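You operate a simulated robot arm through the tools that you are given. There is no shell and no other tool.

Carry out the task below with a simulated robot arm. There is one attempt and no reset: what you move stays moved.

TASK
Run the black earth nut down at 15 Nm and the yellow one at 25 Nm.
Fine: use the green straight driver, one clean run a nut, and put it back in its holster.

Only the result counts: the job must be done as asked and must still hold three seconds after the hand-in. Knocking over, shifting, dropping, spilling or breaking anything else fails it.

THE ROBOT
A 7-joint arm with a two-finger parallel gripper, fixed in place. Base frame: the origin is at the foot of the arm, x ahead of it, y to its left, z up. Units: mm, degrees, N and s.
Its first joint turns from -149.0 to 149.0 degrees. Payload 3.43 kg.
The tool frame sits at the grasp point between the pads (the TCP): z along the fingers, y along the line on which they close. The tips reach 30 mm beyond it. The gripper opens to 94 mm. The fingers are 28 mm wide and 10 mm thick; the gripper's body (50 by 96 mm) begins 55 mm behind the TCP.
Orientation is told as [roll, pitch, yaw] about the base's x, y, z axes, in that order, counted from this pose: with the fingers straight down and closing along the base's y, the tool's x points along the base's -x, its y along +y and its z along -z.

THE INTERFACE
- The arm moves only by the tool step_arm. Its arguments are lists of equal length, an entry for each row: "linear": the shift along the base's x, y, z in mm, a list of three; "rot": the turn, a rotation vector about the base's x, y, z in degrees, a list of three. In form: {"linear": [[dx, dy, dz], ...], "rot": [[ax, ay, az], ...]}. A call has 1 to 20 rows; each row shifts and turns the commanded pose from where the row before left it. "claw" is the closure, from 0 (fully open) to 1 (shut), set as the call begins (left out, the last holds). Rows are played at 5 a second. More than 50 mm and 8.6 degrees between two rows, or a gripper value outside its range, and nothing of the call is played. Where a pose cannot be reached the arm comes as near as it can. A force on the tool above 40 N (or 10 N above the force at the start of the call, whichever is more), or a blocked arm, ends the call early, and 0.2 s more pass. Each finger travels about 45 mm/s and halts on what it meets, pressing with about 36 N; the grip force reading is that of the motor and also rises with nothing between the fingers. The clock runs only during rows and for 0.2 s after the last one: add rows that do not move to give the fingers time. It gives the time, the measured TCP pose, the force on the tool (base axes), the opening and the grip force at its end, in the units of the frame above (readings bear some noise), with the torque about the TCP (base axes, N m) and any sound that the robot's microphone picked up.
- Cameras (640 x 400 px; columns grow to the right, rows downward): "scene" is fixed at [49.4, -499.8, 1407.6]; the picture's right is [-0.44, -0.90, 0.00], its down [-0.75, 0.37, -0.54] and it looks along [0.48, -0.24, -0.84] (base axes); focal length 360 px, centre (320, 200). "wrist" rides on the gripper at [76, 14, -102] in the tool frame; the picture's right is [-0.18, 0.98, 0.00], its down [-0.75, -0.14, -0.64] and it looks along [-0.63, -0.12, 0.77] (tool axes); focal length 243 px, centre (320, 200). There is no depth. A picture from a camera that has moved, and an enlarged one, comes with that camera's place and axes in the base frame and with its lens.
- capture(camera): a new picture of that camera. The clock stands still meanwhile.
- inspect(camera, box): a new picture of the part [left, top, right, bottom] of that camera's present view, enlarged. The clock stands still meanwhile.
- close_job(): hands the job in; it is judged then, once.

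Nothing tells you positions but the pictures and the camera data. Unless the task says otherwise, let go and move clear before handing in.

The tools are called after ">>>" as a command line: name --argument value ..., lists and objects as JSON in quotes. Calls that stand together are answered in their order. step_arm: Moves the arm, as the interface text tells. Its arguments: {"type":"object","properties":{"linear":{"type":"array","items":{"type":"array","items":{"type":"number"}}},"rot":{"type":"array","items":{"type":"array","items":{"type":"number"}}},"claw":{"type":"number"}},"required":["linear","rot"]} The other tools are called the same way: capture (camera) takes a picture; inspect (camera, box) takes an enlarged picture of a part of a camera's view; close_job () hands the job in.

At the start:

```text
time: 0.0
eef_pos: [326.7, -701.6, 916.6]
ee_rot: [0.0, -0.1, 0.0]
ft_force: [1.0, -0.5, 0.1]
moment: [-0.04, -0.03, 0.0]
opening: 93.9
gripper_force: 0.0
```

scene: 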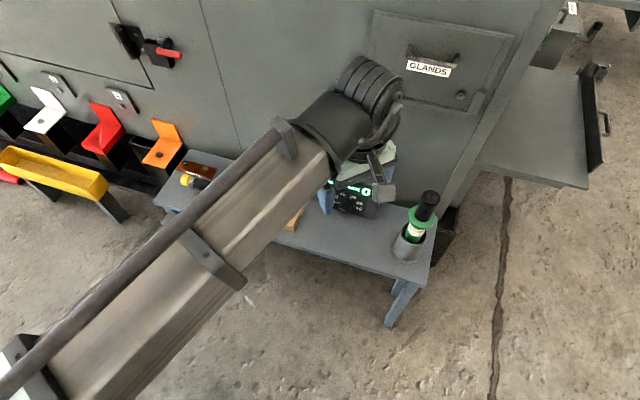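
wrist: 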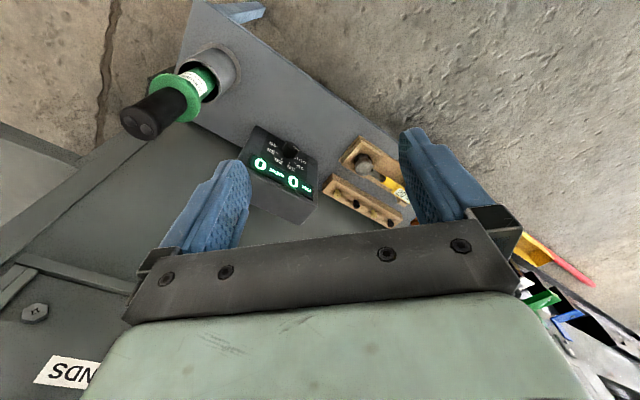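

I see a blue-grey shelf with a green straight driver in a holster, a control box with displays, and some items further along. I'll take closer pictures before moving.

>>> inspect --camera "scene" --box '[300, 130, 460, 290]'

>>> inspect --camera "scene" --box '[0, 60, 240, 230]'

>>> inspect --camera "wrist" --box '[220, 100, 440, 240]'

>>> inspect --camera "wrist" --box '[100, 20, 280, 160]'

```text
2.50 times, centred on (380, 210) of scene
camera zoom: at [49.4, -499.8, 1407.6], right [-0.44, -0.9, 0.0], down [-0.75, 0.37, -0.54], along [0.48, -0.24, -0.84], focal length 900 px, centre (170, 175)
```

zoom: 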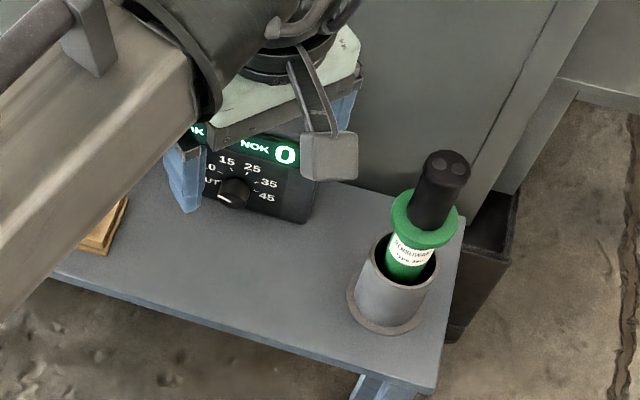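

```text
2.35 times, centred on (120, 145) of scene
camera zoom: at [49.4, -499.8, 1407.6], right [-0.44, -0.9, 0.0], down [-0.75, 0.37, -0.54], along [0.48, -0.24, -0.84], focal length 847 px, centre (791, 329)
```

zoom: 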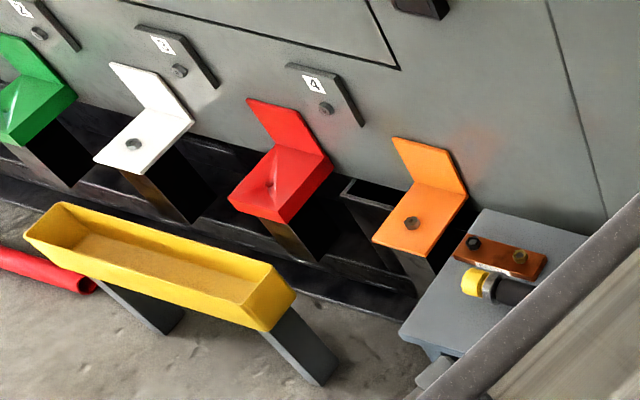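

```text
2.86 times, centred on (330, 170) of wrist
camera zoom: at [250.2, -686.8, 1020.9], right [0.18, 0.98, 0.0], down [0.75, -0.14, 0.64], along [0.63, -0.12, -0.77], focal length 693 px, centre (291, 286)
```

zoom: 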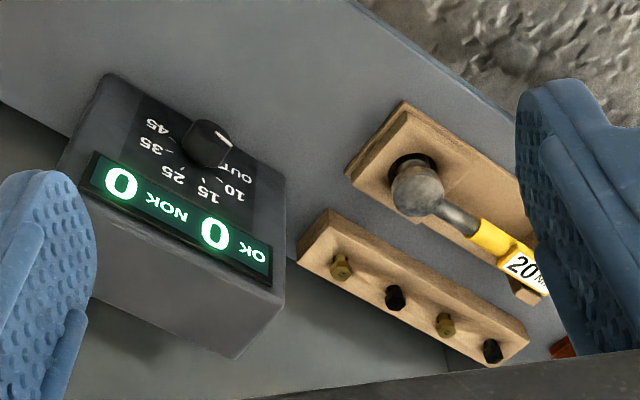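

```text
2.86 times, centred on (190, 90) of wrist
camera zoom: at [250.2, -686.8, 1020.9], right [0.18, 0.98, 0.0], down [0.75, -0.14, 0.64], along [0.63, -0.12, -0.77], focal length 693 px, centre (691, 514)
```

zoom: 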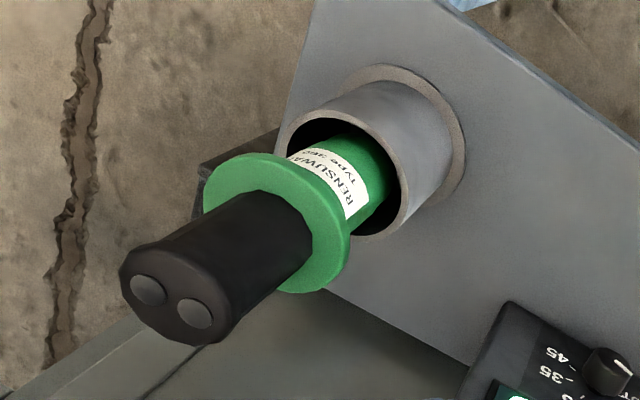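

The driver stands in its holster near (317, -900), top at about z 770, and the controller's knob is near (489, -799, 548). The earth bar with the nuts seems near (870, -450). I'll move the wrist camera over there to look.

>>> step_arm --linear '[[29.4, 27.4, -10], [29.4, 27.4, -10], [29.4, 27.4, -10], [29.4, 27.4, -10], [29.4, 27.4, -10], [29.4, 27.4, -10], [29.4, 27.4, -10], [29.4, 27.4, -10], [29.4, 27.4, -10], [29.4, 27.4, -10], [29.4, 27.4, -10], [0, 0, 0]]' --rot '[[0, 0, 0], [0, 0, 0], [0, 0, 0], [0, 0, 0], [0, 0, 0], [0, 0, 0], [0, 0, 0], [0, 0, 0], [0, 0, 0], [0, 0, 0], [0, 0, 0], [0, 0, 0]]'

>>> capture --camera "wrist"

>>> capture --camera "scene"

```text
time: 2.6
eef_pos: [651.3, -400.0, 807.8]
ee_rot: [0.0, 0.0, 0.0]
ft_force: [1.1, 0.7, 0.3]
moment: [0.02, 0.0, 0.02]
opening: 94.1
gripper_force: 0.1
```

```text
taken
camera wrist: at [575.0, -386.4, 912.5], right [0.18, 0.98, 0.0], down [0.75, -0.14, 0.64], along [0.63, -0.12, -0.77], focal length 243 px, centre (320, 200)
```

wrist: 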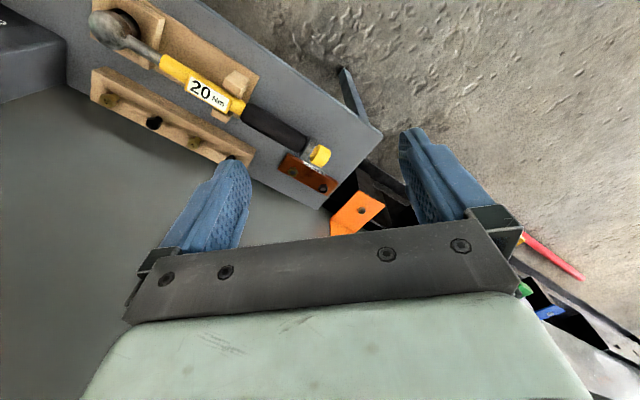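

```text
taken
```

scene: 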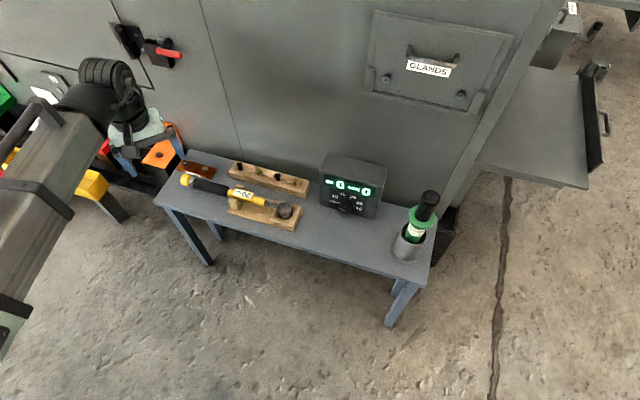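

>>> inspect --camera "scene" --box '[150, 140, 320, 245]'

>>> inspect --camera "scene" --box '[310, 145, 450, 275]'

>>> inspect --camera "wrist" --box '[230, 110, 400, 240]'

>>> inspect --camera "wrist" --box '[60, 0, 280, 180]'

>>> inspect --camera "scene" --box '[310, 140, 400, 225]'

>>> inspect --camera "scene" --box '[170, 145, 240, 195]'

```text
3.76 times, centred on (235, 192) of scene
camera zoom: at [49.4, -499.8, 1407.6], right [-0.44, -0.9, 0.0], down [-0.75, 0.37, -0.54], along [0.48, -0.24, -0.84], focal length 1355 px, centre (640, 228)
```

zoom: 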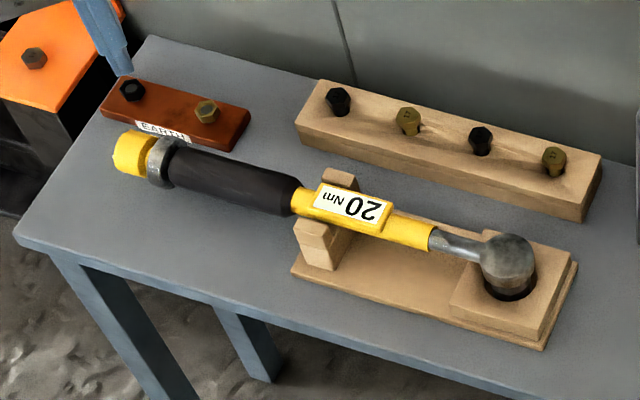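

```text
3.08 times, centred on (380, 210) of scene
camera zoom: at [49.4, -499.8, 1407.6], right [-0.44, -0.9, 0.0], down [-0.75, 0.37, -0.54], along [0.48, -0.24, -0.84], focal length 1107 px, centre (135, 169)
```

zoom: 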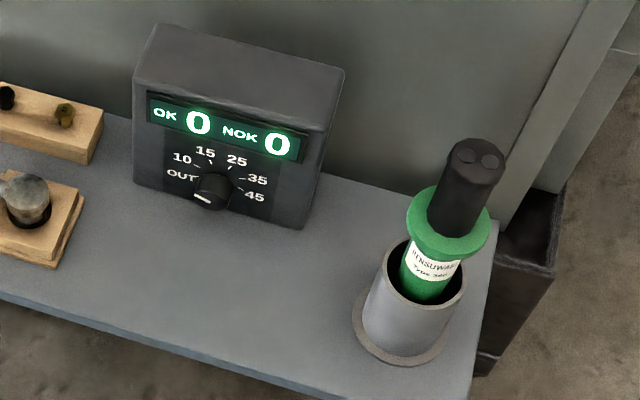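

```text
3.08 times, centred on (315, 175) of wrist
camera zoom: at [575.0, -386.4, 912.5], right [0.18, 0.98, 0.0], down [0.75, -0.14, 0.64], along [0.63, -0.12, -0.77], focal length 746 px, centre (335, 277)
```

zoom: 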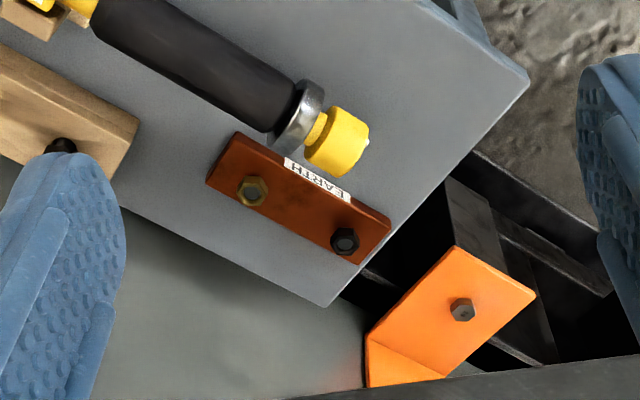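

```text
2.22 times, centred on (170, 90) of wrist
camera zoom: at [575.0, -386.4, 912.5], right [0.18, 0.98, 0.0], down [0.75, -0.14, 0.64], along [0.63, -0.12, -0.77], focal length 539 px, centre (653, 444)
```

zoom: 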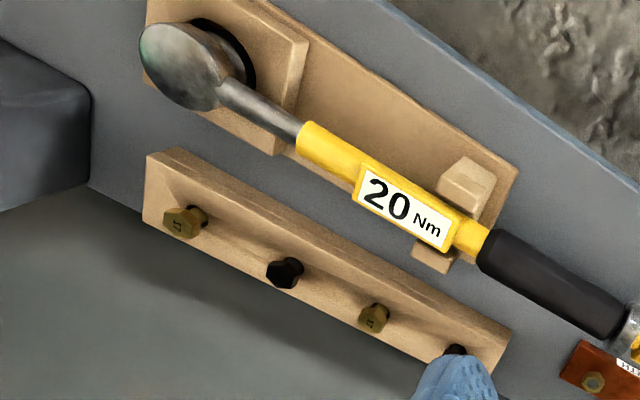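

```text
4.71 times, centred on (355, 182) of scene
camera zoom: at [49.4, -499.8, 1407.6], right [-0.44, -0.9, 0.0], down [-0.75, 0.37, -0.54], along [0.48, -0.24, -0.84], focal length 1693 px, centre (155, 282)
```

zoom: 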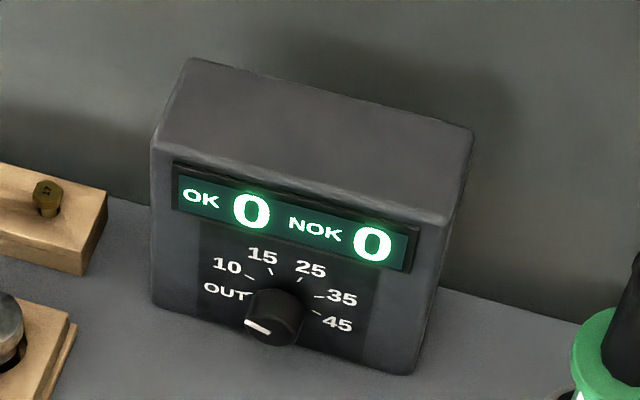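

```text
8.00 times, centred on (205, 170) of scene
camera zoom: at [49.4, -499.8, 1407.6], right [-0.44, -0.9, 0.0], down [-0.75, 0.37, -0.54], along [0.48, -0.24, -0.84], focal length 2878 px, centre (1240, 440)
```

zoom: 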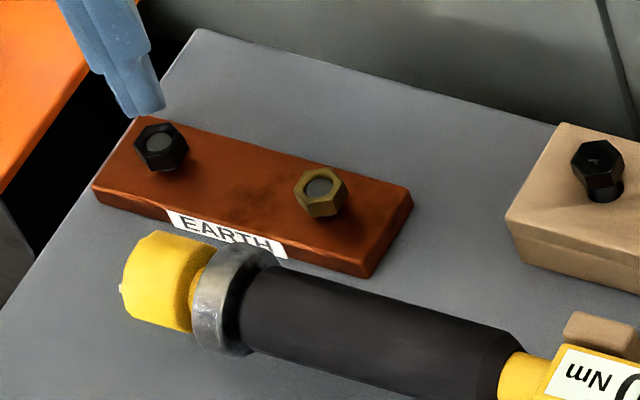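

The copper EARTH bar carries a black nut at its far end and a yellow (brass) nut nearer. The knob sits on the front face of the box, which faces the robot. I'll look closer at the driver label and the nuts.

>>> inspect --camera "scene" --box '[390, 180, 450, 265]'

>>> inspect --camera "scene" --box '[325, 180, 385, 220]'

>>> inspect --camera "scene" --box '[0, 50, 150, 200]'

>>> inspect --camera "scene" --box '[370, 0, 640, 170]'

```text
4.71 times, centred on (420, 222) of scene
camera zoom: at [49.4, -499.8, 1407.6], right [-0.44, -0.9, 0.0], down [-0.75, 0.37, -0.54], along [0.48, -0.24, -0.84], focal length 1693 px, centre (-151, 94)
```

zoom: 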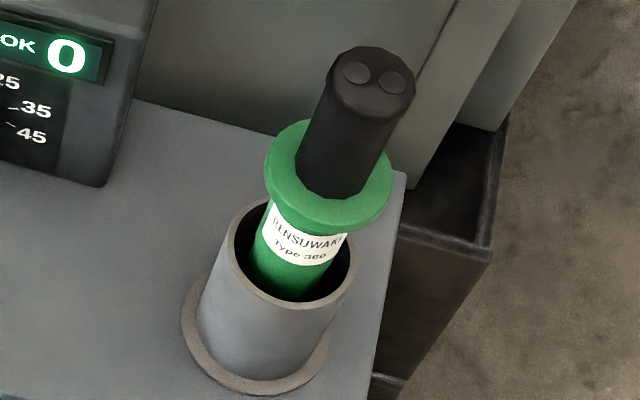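

```text
10.00 times, centred on (355, 200) of scene
camera zoom: at [49.4, -499.8, 1407.6], right [-0.44, -0.9, 0.0], down [-0.75, 0.37, -0.54], along [0.48, -0.24, -0.84], focal length 3598 px, centre (-30, 200)
```

zoom: 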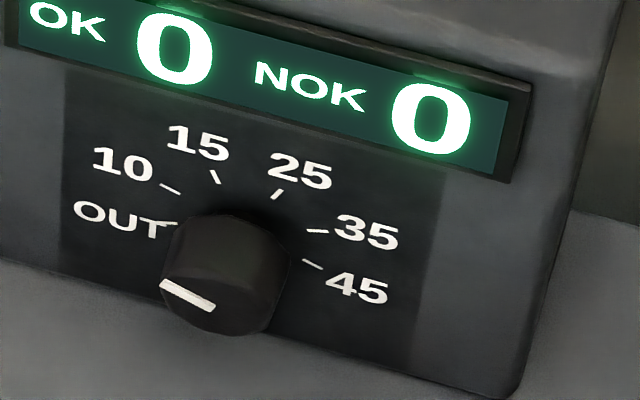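

```text
2.67 times, centred on (75, 125) of scene
camera zoom: at [49.4, -499.8, 1407.6], right [-0.44, -0.9, 0.0], down [-0.75, 0.37, -0.54], along [0.48, -0.24, -0.84], focal length 960 px, centre (973, 400)
```

zoom: 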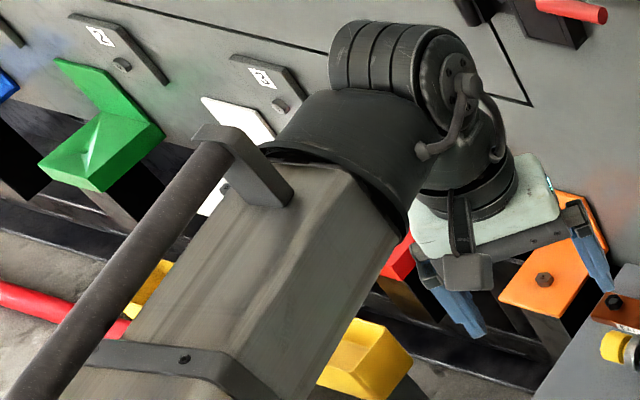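

```text
2.35 times, centred on (505, 85) of scene
camera zoom: at [49.4, -499.8, 1407.6], right [-0.44, -0.9, 0.0], down [-0.75, 0.37, -0.54], along [0.48, -0.24, -0.84], focal length 847 px, centre (-115, 471)
```

zoom: 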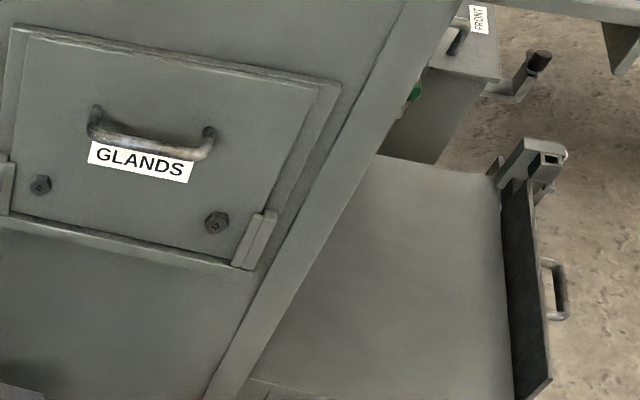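

The knob's white mark points to OUT at the moment. The table lies at about 45° in the base frame. I'll bring the wrist camera closer to the earth bar to place the nuts precisely.

>>> step_arm --linear '[[23, -7, -35], [23, -7, -35], [23, -7, -35], [23, -7, -35], [23, -7, -35], [0, 0, 0]]' --rot '[[0, 0, 0], [0, 0, 0], [0, 0, 0], [0, 0, 0], [0, 0, 0], [0, 0, 0]]'

>>> capture --camera "wrist"

>>> inspect --camera "wrist" --box '[240, 130, 400, 230]'

```text
time: 4.0
eef_pos: [764.7, -434.1, 632.2]
ee_rot: [0.0, 0.0, -0.1]
ft_force: [0.8, 0.0, -0.2]
moment: [0.02, 0.01, 0.02]
opening: 94.3
gripper_force: 0.1
```

```text
taken
camera wrist: at [689.1, -419.6, 736.5], right [0.18, 0.98, 0.0], down [0.75, -0.14, 0.64], along [0.63, -0.12, -0.77], focal length 243 px, centre (320, 200)
```

wrist: 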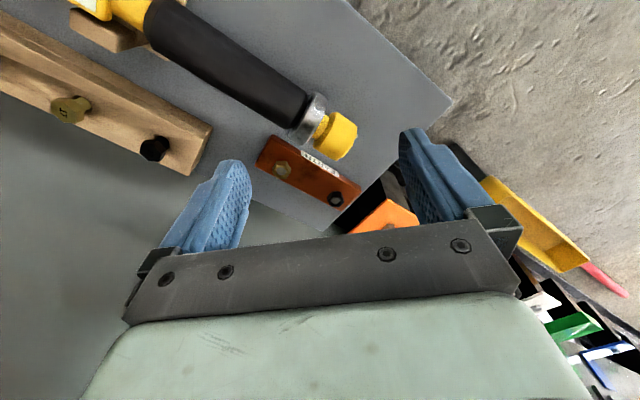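

```text
4.00 times, centred on (320, 180) of wrist
camera zoom: at [689.1, -419.6, 736.5], right [0.18, 0.98, 0.0], down [0.75, -0.14, 0.64], along [0.63, -0.12, -0.77], focal length 970 px, centre (320, 280)
```

zoom: 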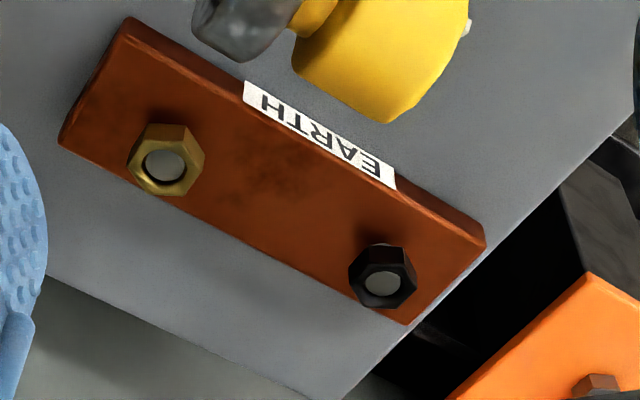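

Nuts: black near (856, -432, 535), yellow near (809, -480, 535). Now I'll raise the arm and go over to look at the controller's knob from the front side with the tool yawed -45° to match the table.

>>> step_arm --linear '[[0, 0, 42], [0, 0, 42], [0, 0, 42], [0, 0, 42], [-30.7, -29.8, 0], [-30.7, -29.8, 0], [-30.7, -29.8, 0], [-30.7, -29.8, 0], [-30.7, -29.8, 0], [-30.7, -29.8, 0], [-30.7, -29.8, 0], [-30.7, -29.8, 0], [-30.7, -29.8, 0], [-30.7, -29.8, 0], [0, 0, -38], [0, 0, -38], [0, 0, -38], [0, 0, -38], [0, 0, 0]]' --rot '[[0, 0, 0], [0, 0, 0], [0, 0, 0], [0, 0, 0], [0, 0, -4.5], [0, 0, -4.5], [0, 0, -4.5], [0, 0, -4.5], [0, 0, -4.5], [0, 0, -4.5], [0, 0, -4.5], [0, 0, -4.5], [0, 0, -4.5], [0, 0, -4.5], [0, 0, 0], [0, 0, 0], [0, 0, 0], [0, 0, 0], [0, 0, 0]]'

>>> capture --camera "wrist"

>>> capture --camera "scene"

```text
time: 8.0
eef_pos: [459.9, -734.0, 648.4]
ee_rot: [0.0, -0.1, -44.9]
ft_force: [-0.3, 0.1, -0.6]
moment: [0.01, -0.03, -0.02]
opening: 94.0
gripper_force: 0.0
```

```text
taken
camera wrist: at [415.9, -669.8, 753.0], right [0.82, 0.57, 0.0], down [0.43, -0.63, 0.64], along [0.36, -0.53, -0.77], focal length 243 px, centre (320, 200)
```

wrist: 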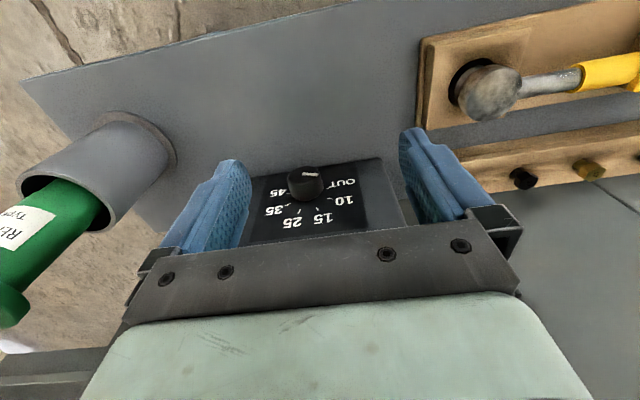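

```text
taken
```

scene: 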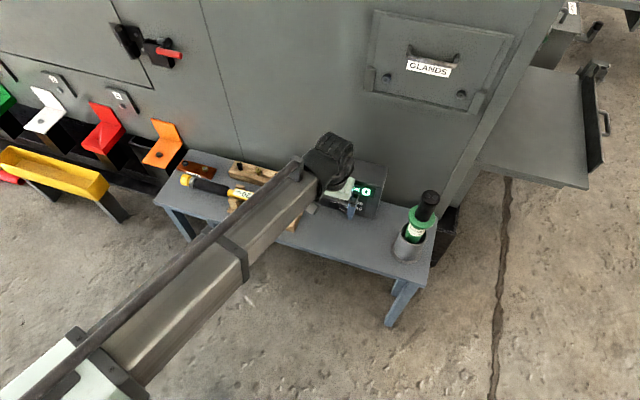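

>>> inspect --camera "wrist" --box '[240, 140, 400, 240]'

>>> inspect --camera "wrist" --box '[0, 90, 200, 340]'

```text
4.00 times, centred on (320, 190) of wrist
camera zoom: at [415.9, -669.8, 753.0], right [0.82, 0.57, 0.0], down [0.43, -0.63, 0.64], along [0.36, -0.53, -0.77], focal length 970 px, centre (320, 240)
```

zoom: 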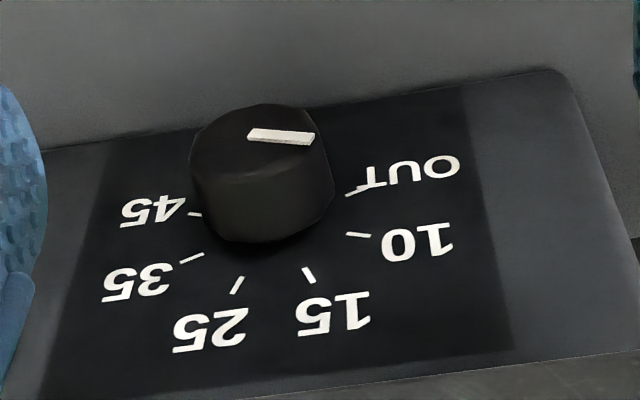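

```text
1.60 times, centred on (100, 215) of wrist
camera zoom: at [415.9, -669.8, 753.0], right [0.82, 0.57, 0.0], down [0.43, -0.63, 0.64], along [0.36, -0.53, -0.77], focal length 388 px, centre (672, 176)
```

zoom: 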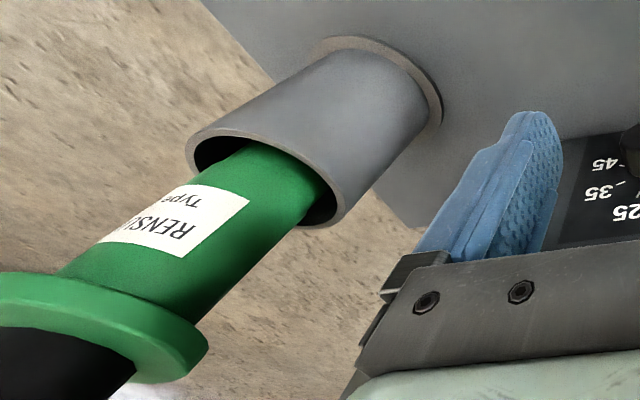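

The knob's front is near (480, -787, 557) and the panel leans back. I'll take two more wrist views around it to fix the knob and the panel tilt.

>>> step_arm --linear '[[-5.4, -4.2, 0], [-5.4, -4.2, 0], [-5.4, -4.2, 0], [-5.4, -4.2, 0], [-5.4, -4.2, 0], [0, 0, 0]]' --rot '[[0, 0, 7], [0, 0, 7], [0, 0, 7], [0, 0, 7], [0, 0, 7], [0, 0, 0]]'

>>> capture --camera "wrist"

>>> inspect --camera "wrist" --box '[240, 130, 400, 240]'

>>> step_arm --linear '[[6.1, 2.3, 0], [6.1, 2.3, 0], [6.1, 2.3, 0], [6.1, 2.3, 0], [6.1, 2.3, 0], [6.1, 2.3, 0], [6.1, 2.3, 0], [6.1, 2.3, 0], [6.1, 2.3, 0], [6.1, 2.3, 0], [0, 0, 0]]' --rot '[[0, 0, -7], [0, 0, -7], [0, 0, -7], [0, 0, -7], [0, 0, -7], [0, 0, -7], [0, 0, -7], [0, 0, -7], [0, 0, -7], [0, 0, -7], [0, 0, 0]]'

>>> capture --camera "wrist"

>>> inspect --camera "wrist" --box '[240, 130, 400, 240]'

```text
time: 9.4
eef_pos: [430.7, -754.0, 647.9]
ee_rot: [0.0, -0.1, -10.0]
ft_force: [-0.1, 0.4, 0.4]
moment: [-0.04, 0.03, 0.01]
opening: 94.2
gripper_force: 0.1
```

```text
taken
camera wrist: at [358.7, -726.7, 753.1], right [0.35, 0.94, 0.0], down [0.72, -0.27, 0.64], along [0.6, -0.22, -0.77], focal length 243 px, centre (320, 200)
```

wrist: 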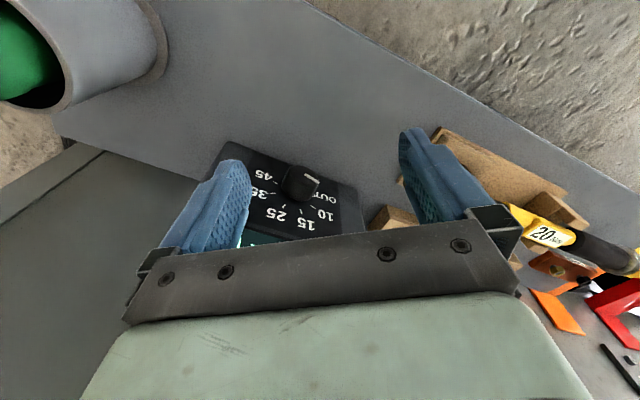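

```text
3.64 times, centred on (320, 185) of wrist
camera zoom: at [358.7, -726.7, 753.1], right [0.35, 0.94, 0.0], down [0.72, -0.27, 0.64], along [0.6, -0.22, -0.77], focal length 882 px, centre (320, 254)
```

zoom: 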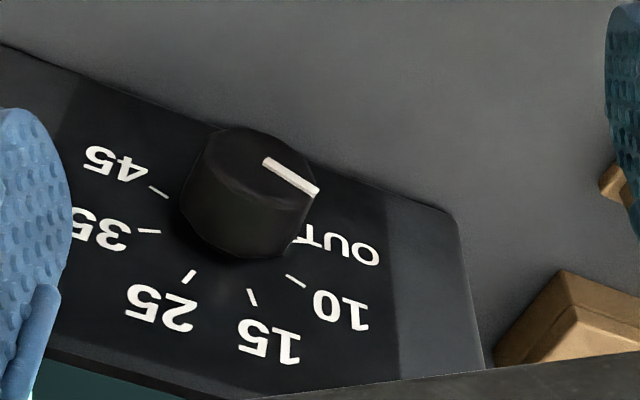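

```text
time: 11.8
eef_pos: [492.1, -731.6, 648.6]
ee_rot: [0.0, 0.0, -80.1]
ft_force: [0.5, -0.1, 0.4]
moment: [-0.02, 0.0, -0.02]
opening: 94.0
gripper_force: 0.1
```

```text
taken
camera wrist: at [492.8, -653.9, 752.1], right [1.0, -0.01, 0.0], down [-0.01, -0.77, 0.64], along [-0.01, -0.64, -0.77], focal length 243 px, centre (320, 200)
```

wrist: 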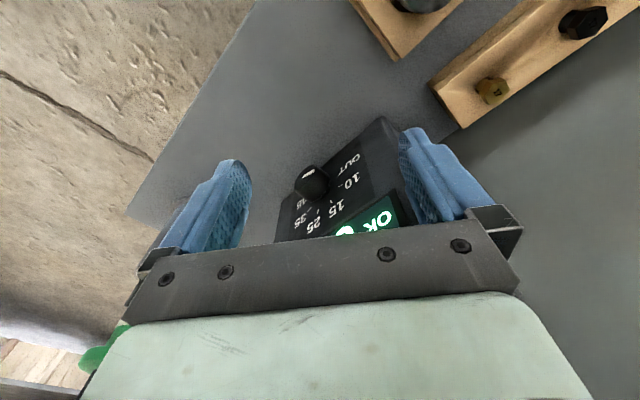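

```text
3.64 times, centred on (320, 185) of wrist
camera zoom: at [492.8, -653.9, 752.1], right [1.0, -0.01, 0.0], down [-0.01, -0.77, 0.64], along [-0.01, -0.64, -0.77], focal length 882 px, centre (320, 254)
```

zoom: 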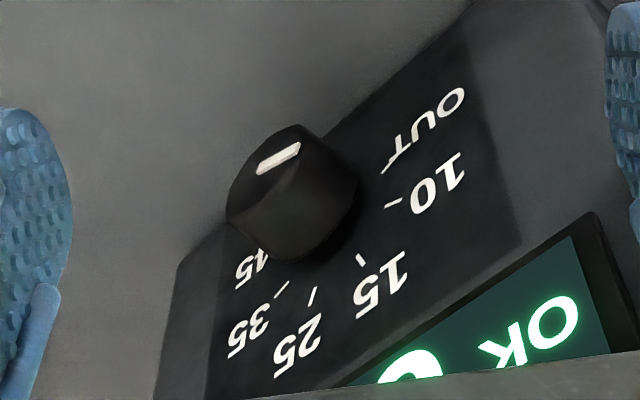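

Triangulation puts the knob axis on a vertical panel at about (495.5, -805.7, 558.7), with panel normal (-0.715, 0.699, 0) and 45° between settings. The pointer now stands at 10, so 15 is one 45° step clockwise. I'll back off and swing the gripper horizontal, camera to the side, with a narrower opening.

>>> step_arm --linear '[[-30.8, 16, -10], [-30.8, 16, -10], [-30.8, 16, -10], [-30.8, 16, -10], [-30.8, 16, -8], [0, 0, 0]]' --rot '[[0, 0, -6.85], [0, 0, -6.85], [0, 0, -6.85], [0, 0, -6.85], [0, 0, -6.85], [0, 0, 0]]' --claw 0.36

>>> step_arm --linear '[[0, 0, 0], [0, 0, 0], [0, 0, 0], [0, 0, 0], [0, 0, 0], [0, 0, 0], [0, 0, 0], [0, 0, 0], [0, 0, 0], [0, 0, 0], [0, 0, 0], [0, 0, 0], [0, 0, 0]]' --rot '[[-5.24, -5.36, 0], [-5.24, -5.36, 0], [-5.24, -5.36, 0], [-5.24, -5.36, 0], [-5.24, -5.36, 0], [-5.24, -5.36, 0], [-5.24, -5.36, 0], [-5.24, -5.36, 0], [-5.24, -5.36, 0], [-5.24, -5.36, 0], [-5.24, -5.36, 0], [-5.24, -5.36, 0], [0, 0, 0]]'

>>> capture --camera "wrist"

>>> capture --camera "scene"

```text
time: 13.2
eef_pos: [336.2, -651.6, 599.7]
ee_rot: [0.1, 0.0, -114.3]
ft_force: [0.3, 0.2, -0.4]
moment: [0.02, 0.0, 0.0]
opening: 59.9
gripper_force: 0.1
```

```text
time: 16.0
eef_pos: [337.5, -650.5, 599.4]
ee_rot: [90.0, -20.0, -134.4]
ft_force: [0.3, 1.0, -1.0]
moment: [0.02, 0.02, 0.0]
opening: 60.1
gripper_force: 0.1
```

```text
taken
camera wrist: at [318.0, -524.4, 588.5], right [0.12, 0.12, 0.99], down [-0.99, -0.09, 0.13], along [0.11, -0.99, 0.11], focal length 243 px, centre (320, 200)
```

wrist: 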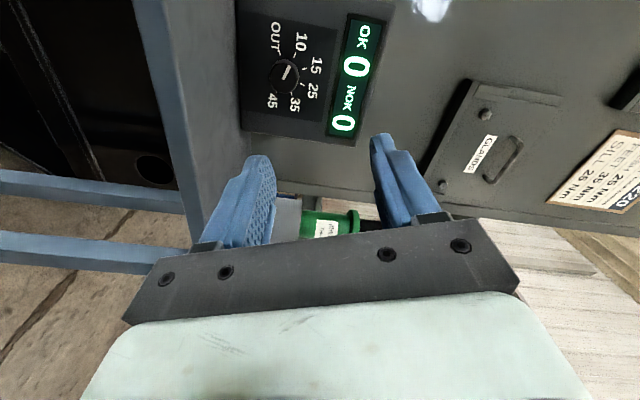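

```text
taken
```

scene: 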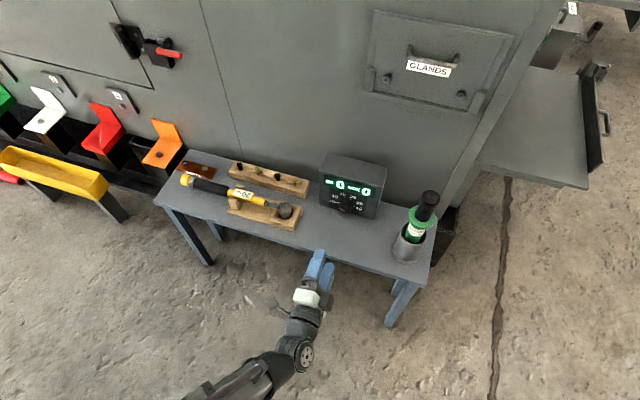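

The horizontal pose is reached. The wrist view shows the panel nearly head-on and a placard on the wall; I'll read both.

>>> inspect --camera "wrist" --box '[230, 0, 400, 140]'

>>> inspect --camera "wrist" --box '[440, 60, 640, 240]'

>>> inspect --camera "wrist" --box '[255, 30, 325, 115]'

```text
2.86 times, centred on (315, 70) of wrist
camera zoom: at [318.0, -524.4, 588.5], right [0.12, 0.12, 0.99], down [-0.99, -0.09, 0.13], along [0.11, -0.99, 0.11], focal length 693 px, centre (334, 571)
```

zoom: 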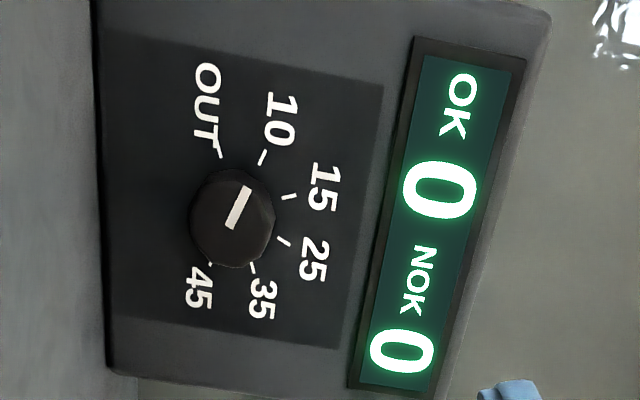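

```text
2.22 times, centred on (540, 150) of wrist
camera zoom: at [318.0, -524.4, 588.5], right [0.12, 0.12, 0.99], down [-0.99, -0.09, 0.13], along [0.11, -0.99, 0.11], focal length 539 px, centre (-169, 311)
```

zoom: 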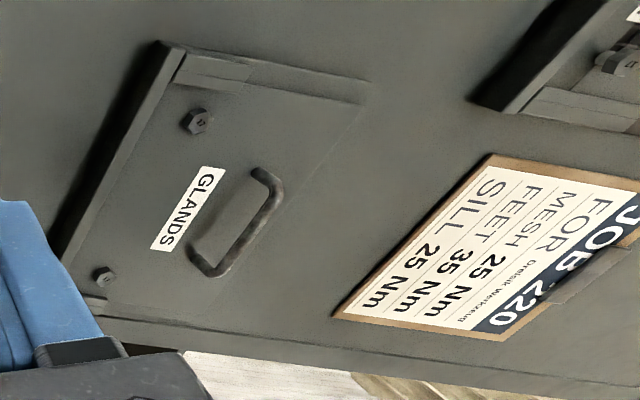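

```text
4.71 times, centred on (290, 72) of wrist
camera zoom: at [318.0, -524.4, 588.5], right [0.12, 0.12, 0.99], down [-0.99, -0.09, 0.13], along [0.11, -0.99, 0.11], focal length 1142 px, centre (461, 800)
```

zoom: 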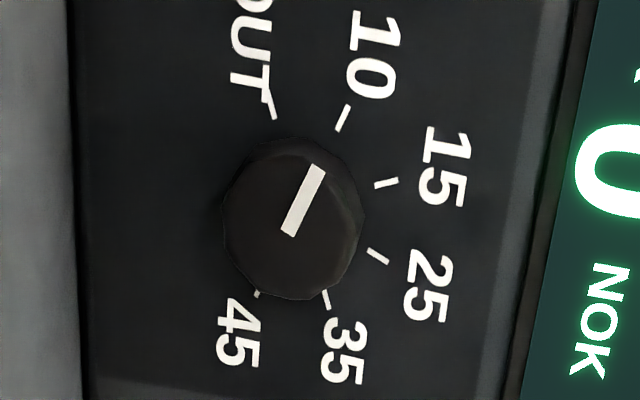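

The knob clearly points at 10, and the placard concerns another job. To keep clearance above the table I want the camera on top, so I'll test turning the tool about its own axis here at the stand-off.

>>> step_arm --linear '[[0, 0, 0], [0, 0, 0], [0, 0, 0], [0, 0, 0], [0, 0, 0], [0, 0, 0], [0, 0, 0], [0, 0, 0], [0, 0, 0], [0, 0, 0], [0, 0, 0], [0, 0, 0]]' --rot '[[5.69, -5.56, 0], [5.69, -5.56, 0], [5.69, -5.56, 0], [5.69, -5.56, 0], [5.69, -5.56, 0], [5.69, -5.56, 0], [5.69, -5.56, 0], [5.69, -5.56, 0], [5.69, -5.56, 0], [5.69, -5.56, 0], [5.69, -5.56, 0], [0, 0, 0]]'

```text
time: 18.6
eef_pos: [337.7, -650.9, 599.8]
ee_rot: [89.9, 67.5, -134.3]
ft_force: [1.1, 0.7, 0.1]
moment: [0.0, -0.01, -0.03]
opening: 60.2
gripper_force: 0.0
```

That worked; now I'll test the further 45° that the knob turn needs.

>>> step_arm --linear '[[0, 0, 0], [0, 0, 0], [0, 0, 0], [0, 0, 0], [0, 0, 0], [0, 0, 0], [0, 0, 0]]' --rot '[[5.36, -5.24, 0], [5.36, -5.24, 0], [5.36, -5.24, 0], [5.36, -5.24, 0], [5.36, -5.24, 0], [5.36, -5.24, 0], [0, 0, 0]]'

>>> capture --camera "wrist"

>>> capture --camera "scene"

```text
time: 20.2
eef_pos: [337.1, -650.3, 600.4]
ee_rot: [-90.1, 67.5, 45.6]
ft_force: [0.2, -0.5, 0.7]
moment: [-0.02, -0.03, 0.01]
opening: 60.2
gripper_force: 0.0
```

```text
taken
camera wrist: at [234.8, -609.1, 666.3], right [-0.58, -0.6, -0.55], down [-0.17, 0.75, -0.64], along [0.79, -0.28, -0.54], focal length 243 px, centre (320, 200)
```

wrist: 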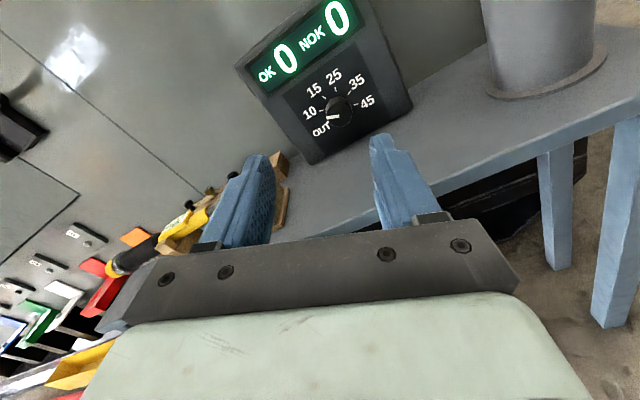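

```text
taken
```

scene: 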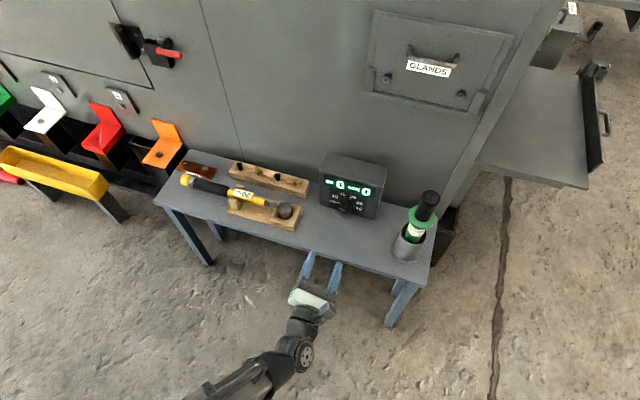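

The whole range is reachable. I'll turn back 45°, lower to the knob's height and advance to about 45 mm before the grip pose to check the alignment.

>>> step_arm --linear '[[0, 0, -6.8], [0, 0, -6.8], [0, 0, -6.8], [0, 0, -6.8], [0, 0, -6.8], [0, 0, -6.6], [25, -24.5, 0], [25, -24.5, 0], [25, -24.5, 0], [25, -24.5, 0], [0, 0, 0]]' --rot '[[-5.36, 5.24, 0], [-5.36, 5.24, 0], [-5.36, 5.24, 0], [-5.36, 5.24, 0], [-5.36, 5.24, 0], [-5.36, 5.24, 0], [0, 0, 0], [0, 0, 0], [0, 0, 0], [0, 0, 0], [0, 0, 0]]'

>>> capture --camera "wrist"

>>> capture --camera "scene"

```text
time: 22.6
eef_pos: [438.4, -749.5, 562.2]
ee_rot: [90.0, 67.4, -134.4]
ft_force: [0.3, -0.6, 1.0]
moment: [0.01, 0.02, 0.01]
opening: 60.2
gripper_force: 0.0
```

```text
taken
camera wrist: at [375.9, -666.5, 639.3], right [-0.68, -0.7, 0.21], down [-0.57, 0.33, -0.75], along [0.46, -0.63, -0.63], focal length 243 px, centre (320, 200)
```

wrist: 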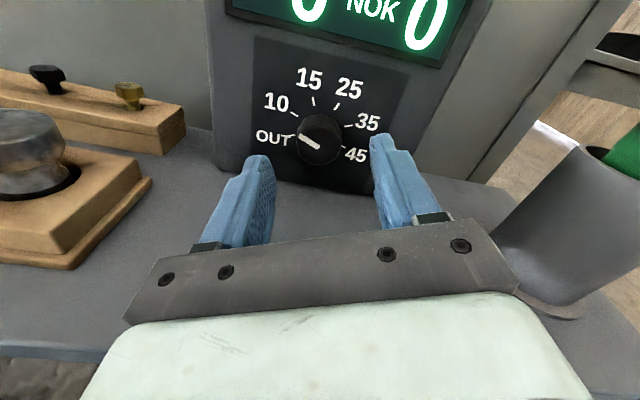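

```text
taken
```

scene: 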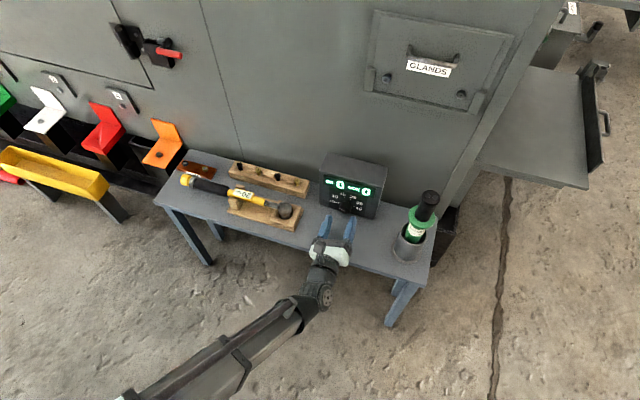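

>>> step_arm --linear '[[0, 0, 0], [0, 0, 0]]' --rot '[[0, 0, 0], [0, 0, 0]]'

>>> inspect --camera "wrist" --box '[240, 60, 400, 180]'

```text
time: 23.2
eef_pos: [437.7, -749.3, 562.5]
ee_rot: [89.9, 67.4, -134.3]
ft_force: [-0.5, 0.5, 0.8]
moment: [0.0, 0.0, 0.0]
opening: 60.2
gripper_force: 0.0
```

```text
3.33 times, centred on (320, 120) of wrist
camera zoom: at [375.6, -666.3, 639.3], right [-0.68, -0.7, 0.21], down [-0.57, 0.33, -0.75], along [0.46, -0.63, -0.63], focal length 809 px, centre (320, 467)
```

zoom: 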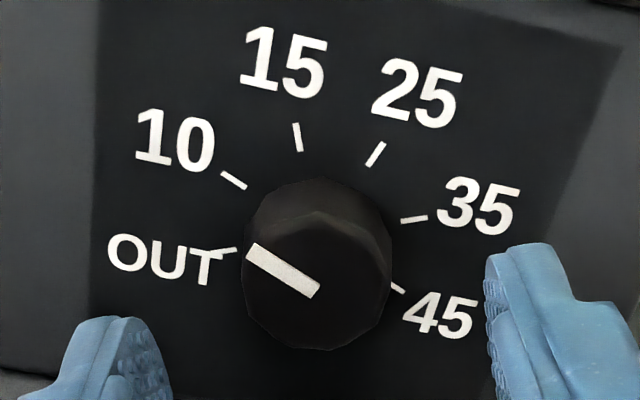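

The tool sits about 3.4 mm above the knob axis, which the picture confirms. I'll lower it by that much and check the reading.

>>> step_arm --linear '[[0, 0, -3.4], [0, 0, 0]]' --rot '[[0, 0, 0], [0, 0, 0]]'

```text
time: 23.8
eef_pos: [437.9, -748.9, 557.2]
ee_rot: [90.0, 67.5, -134.4]
ft_force: [0.2, 0.1, 0.6]
moment: [0.0, 0.0, -0.01]
opening: 60.2
gripper_force: 0.1
```

>>> step_arm --linear '[[0, 0, 0], [0, 0, 0], [0, 0, 0]]' --rot '[[0, 0, 0], [0, 0, 0], [0, 0, 0]]'

>>> inspect --camera "wrist" --box '[240, 60, 400, 180]'

```text
time: 24.6
eef_pos: [437.6, -749.2, 558.2]
ee_rot: [90.0, 67.4, -134.3]
ft_force: [-0.1, 0.7, 0.1]
moment: [0.0, -0.01, 0.01]
opening: 60.3
gripper_force: 0.2
```

```text
3.33 times, centred on (320, 120) of wrist
camera zoom: at [375.9, -666.1, 635.1], right [-0.68, -0.7, 0.21], down [-0.57, 0.33, -0.75], along [0.46, -0.63, -0.63], focal length 809 px, centre (320, 467)
```

zoom: 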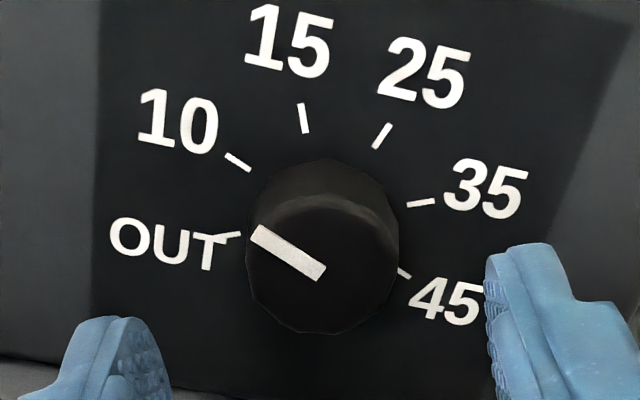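

Now aligned within about half a millimetre. I'll advance 46 mm so the pads straddle the knob with the tips just short of the panel.

>>> step_arm --linear '[[8.2, -8.0, 0], [8.2, -8.0, 0], [8.2, -8.0, 0], [8.2, -8.0, 0], [0, 0, 0], [0, 0, 0]]' --rot '[[0, 0, 0], [0, 0, 0], [0, 0, 0], [0, 0, 0], [0, 0, 0], [0, 0, 0]]'

>>> capture --camera "wrist"

>>> inspect --camera "scene" --box '[280, 140, 420, 240]'

```text
time: 26.0
eef_pos: [473.0, -780.4, 557.2]
ee_rot: [90.0, 67.4, -134.2]
ft_force: [-0.2, 0.6, -0.6]
moment: [-0.02, 0.01, 0.0]
opening: 60.3
gripper_force: 0.1
```

```text
taken
camera wrist: at [409.7, -697.8, 633.7], right [-0.68, -0.7, 0.21], down [-0.57, 0.33, -0.75], along [0.46, -0.63, -0.63], focal length 243 px, centre (320, 200)
```

wrist: 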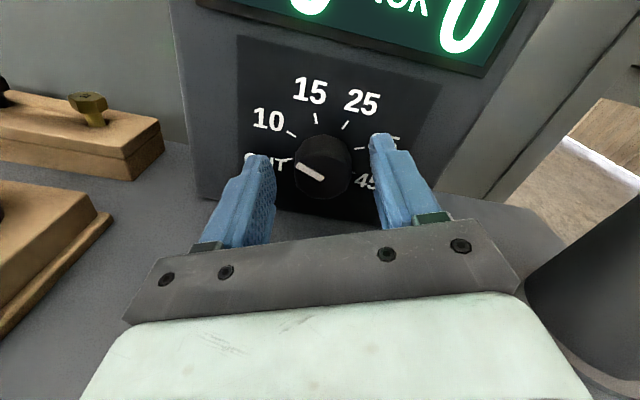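

```text
4.00 times, centred on (350, 190) of scene
camera zoom: at [49.4, -499.8, 1407.6], right [-0.44, -0.9, 0.0], down [-0.75, 0.37, -0.54], along [0.48, -0.24, -0.84], focal length 1439 px, centre (200, 240)
```

zoom: 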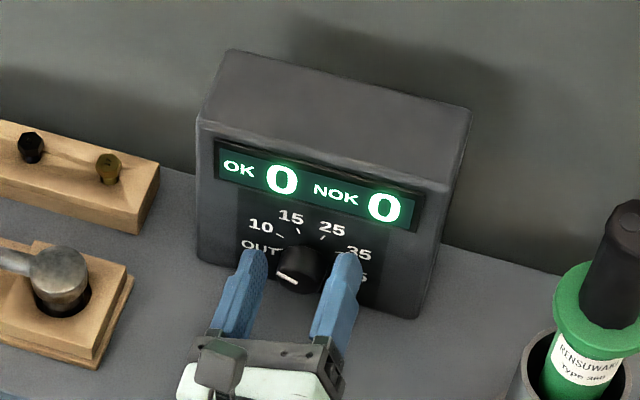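

The pads straddle the knob. I'll close on it.

>>> step_arm --linear '[[0, 0, 0], [0, 0, 0], [0, 0, 0], [0, 0, 0], [0, 0, 0]]' --rot '[[0, 0, 0], [0, 0, 0], [0, 0, 0], [0, 0, 0], [0, 0, 0]]' --claw 1.0

>>> inspect --camera "wrist" --box '[220, 60, 420, 220]'

```text
time: 27.2
eef_pos: [470.9, -782.1, 556.8]
ee_rot: [90.1, 67.6, -134.3]
ft_force: [-12.7, -20.8, 12.0]
moment: [-0.31, -0.38, -1.09]
opening: 33.5
gripper_force: 44.7
```

```text
2.50 times, centred on (320, 140) of wrist
camera zoom: at [408.6, -698.8, 634.2], right [-0.68, -0.7, 0.21], down [-0.57, 0.34, -0.75], along [0.46, -0.63, -0.63], focal length 606 px, centre (320, 350)
```

zoom: 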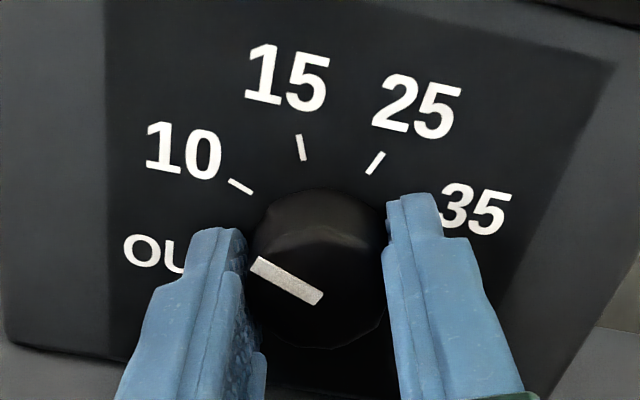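

The knob is 33.5 mm across and gripped; there is some side force along the closing line, so I'll shift about 2 mm to relieve it.

>>> step_arm --linear '[[-1.3, -1.3, 0.8], [0, 0, 0]]' --rot '[[0, 0, 0], [0, 0, 0]]'

```text
time: 27.8
eef_pos: [469.8, -781.1, 557.4]
ee_rot: [89.9, 67.5, -134.2]
ft_force: [-0.2, -17.2, 8.0]
moment: [-0.16, -0.14, -1.2]
opening: 33.3
gripper_force: 45.1
```

>>> step_arm --linear '[[-0.4, -1.2, 0.5], [0, 0, 0]]' --rot '[[0, 0, 0], [0, 0, 0]]'

```text
time: 28.4
eef_pos: [471.2, -782.2, 557.1]
ee_rot: [89.9, 67.3, -134.1]
ft_force: [7.1, -2.3, 4.3]
moment: [-0.18, -0.21, -0.85]
opening: 33.4
gripper_force: 44.7
```

Side force is now small. I'll start the clockwise turn with 10° and check that the knob follows.

>>> step_arm --linear '[[0, 0, 0], [0, 0, 0], [0, 0, 0], [0, 0, 0]]' --rot '[[3.575, -3.495, 0], [3.575, -3.495, 0], [3.575, -3.495, 0], [0, 0, 0]]'

>>> inspect --camera "wrist" --box '[220, 60, 420, 220]'

```text
time: 29.4
eef_pos: [471.0, -781.8, 556.7]
ee_rot: [89.7, 82.3, -134.3]
ft_force: [29.8, 12.2, -5.4]
moment: [-0.42, -0.35, -0.35]
opening: 33.5
gripper_force: 44.8
```

```text
2.50 times, centred on (320, 140) of wrist
camera zoom: at [394.2, -713.5, 636.0], right [-0.69, -0.72, -0.05], down [-0.43, 0.48, -0.77], along [0.57, -0.51, -0.64], focal length 606 px, centre (320, 350)
```

zoom: 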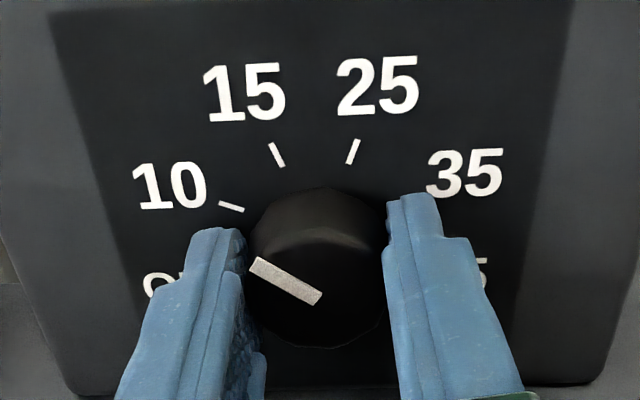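

The knob turns with the gripper. I'll relieve the side force, then continue in small steps.

>>> step_arm --linear '[[1.2, 0.7, -0.2], [1.2, 0.7, -0.2], [0, 0, 0]]' --rot '[[0, 0, 0], [0, 0, 0], [0, 0, 0]]'

>>> inspect --camera "scene" --box '[280, 140, 420, 240]'

```text
time: 30.2
eef_pos: [470.6, -781.1, 555.9]
ee_rot: [89.7, 82.3, -134.4]
ft_force: [10.6, 10.8, -3.5]
moment: [-0.43, -0.38, -0.55]
opening: 33.5
gripper_force: 44.1
```

```text
4.00 times, centred on (350, 190) of scene
camera zoom: at [49.4, -499.8, 1407.6], right [-0.44, -0.9, 0.0], down [-0.75, 0.37, -0.54], along [0.48, -0.24, -0.84], focal length 1439 px, centre (200, 240)
```

zoom: 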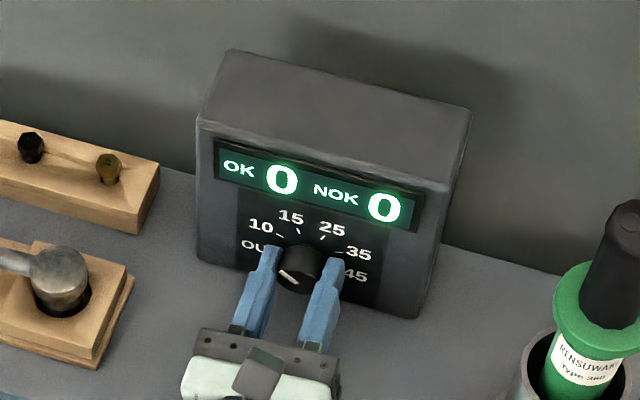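

The box has not moved. I'll continue the turn.

>>> step_arm --linear '[[0.8, 0.7, 0], [0, 0, 0], [0, 0, 0]]' --rot '[[3.575, -3.495, 0], [3.575, -3.495, 0], [0, 0, 0]]'

```text
time: 31.0
eef_pos: [470.2, -783.0, 557.1]
ee_rot: [-90.2, 87.5, 45.5]
ft_force: [-6.1, 3.2, -0.5]
moment: [-0.63, -0.61, -0.99]
opening: 33.1
gripper_force: 45.1
```

>>> step_arm --linear '[[0, 0, 0], [0, 0, 0], [0, 0, 0]]' --rot '[[3.575, -3.495, 0], [3.575, -3.495, 0], [0, 0, 0]]'

>>> inspect --camera "wrist" --box '[220, 60, 420, 220]'

```text
time: 31.8
eef_pos: [470.5, -780.9, 556.9]
ee_rot: [-90.3, 77.4, 45.4]
ft_force: [-15.5, 0.8, 5.8]
moment: [-0.34, -0.4, -1.15]
opening: 33.1
gripper_force: 44.8
```

```text
2.50 times, centred on (320, 140) of wrist
camera zoom: at [376.3, -731.5, 629.5], right [-0.64, -0.66, -0.39], down [-0.25, 0.66, -0.71], along [0.73, -0.36, -0.59], focal length 606 px, centre (320, 350)
```

zoom: 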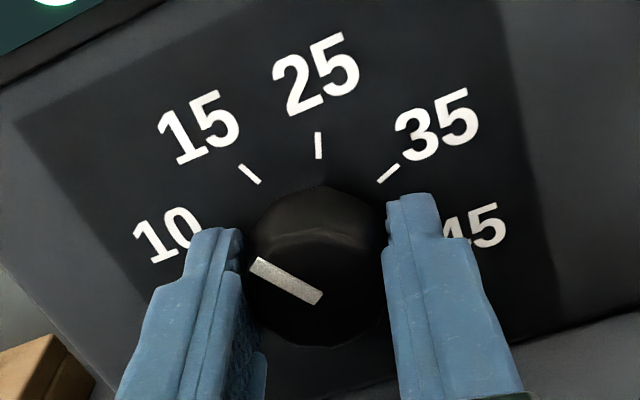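

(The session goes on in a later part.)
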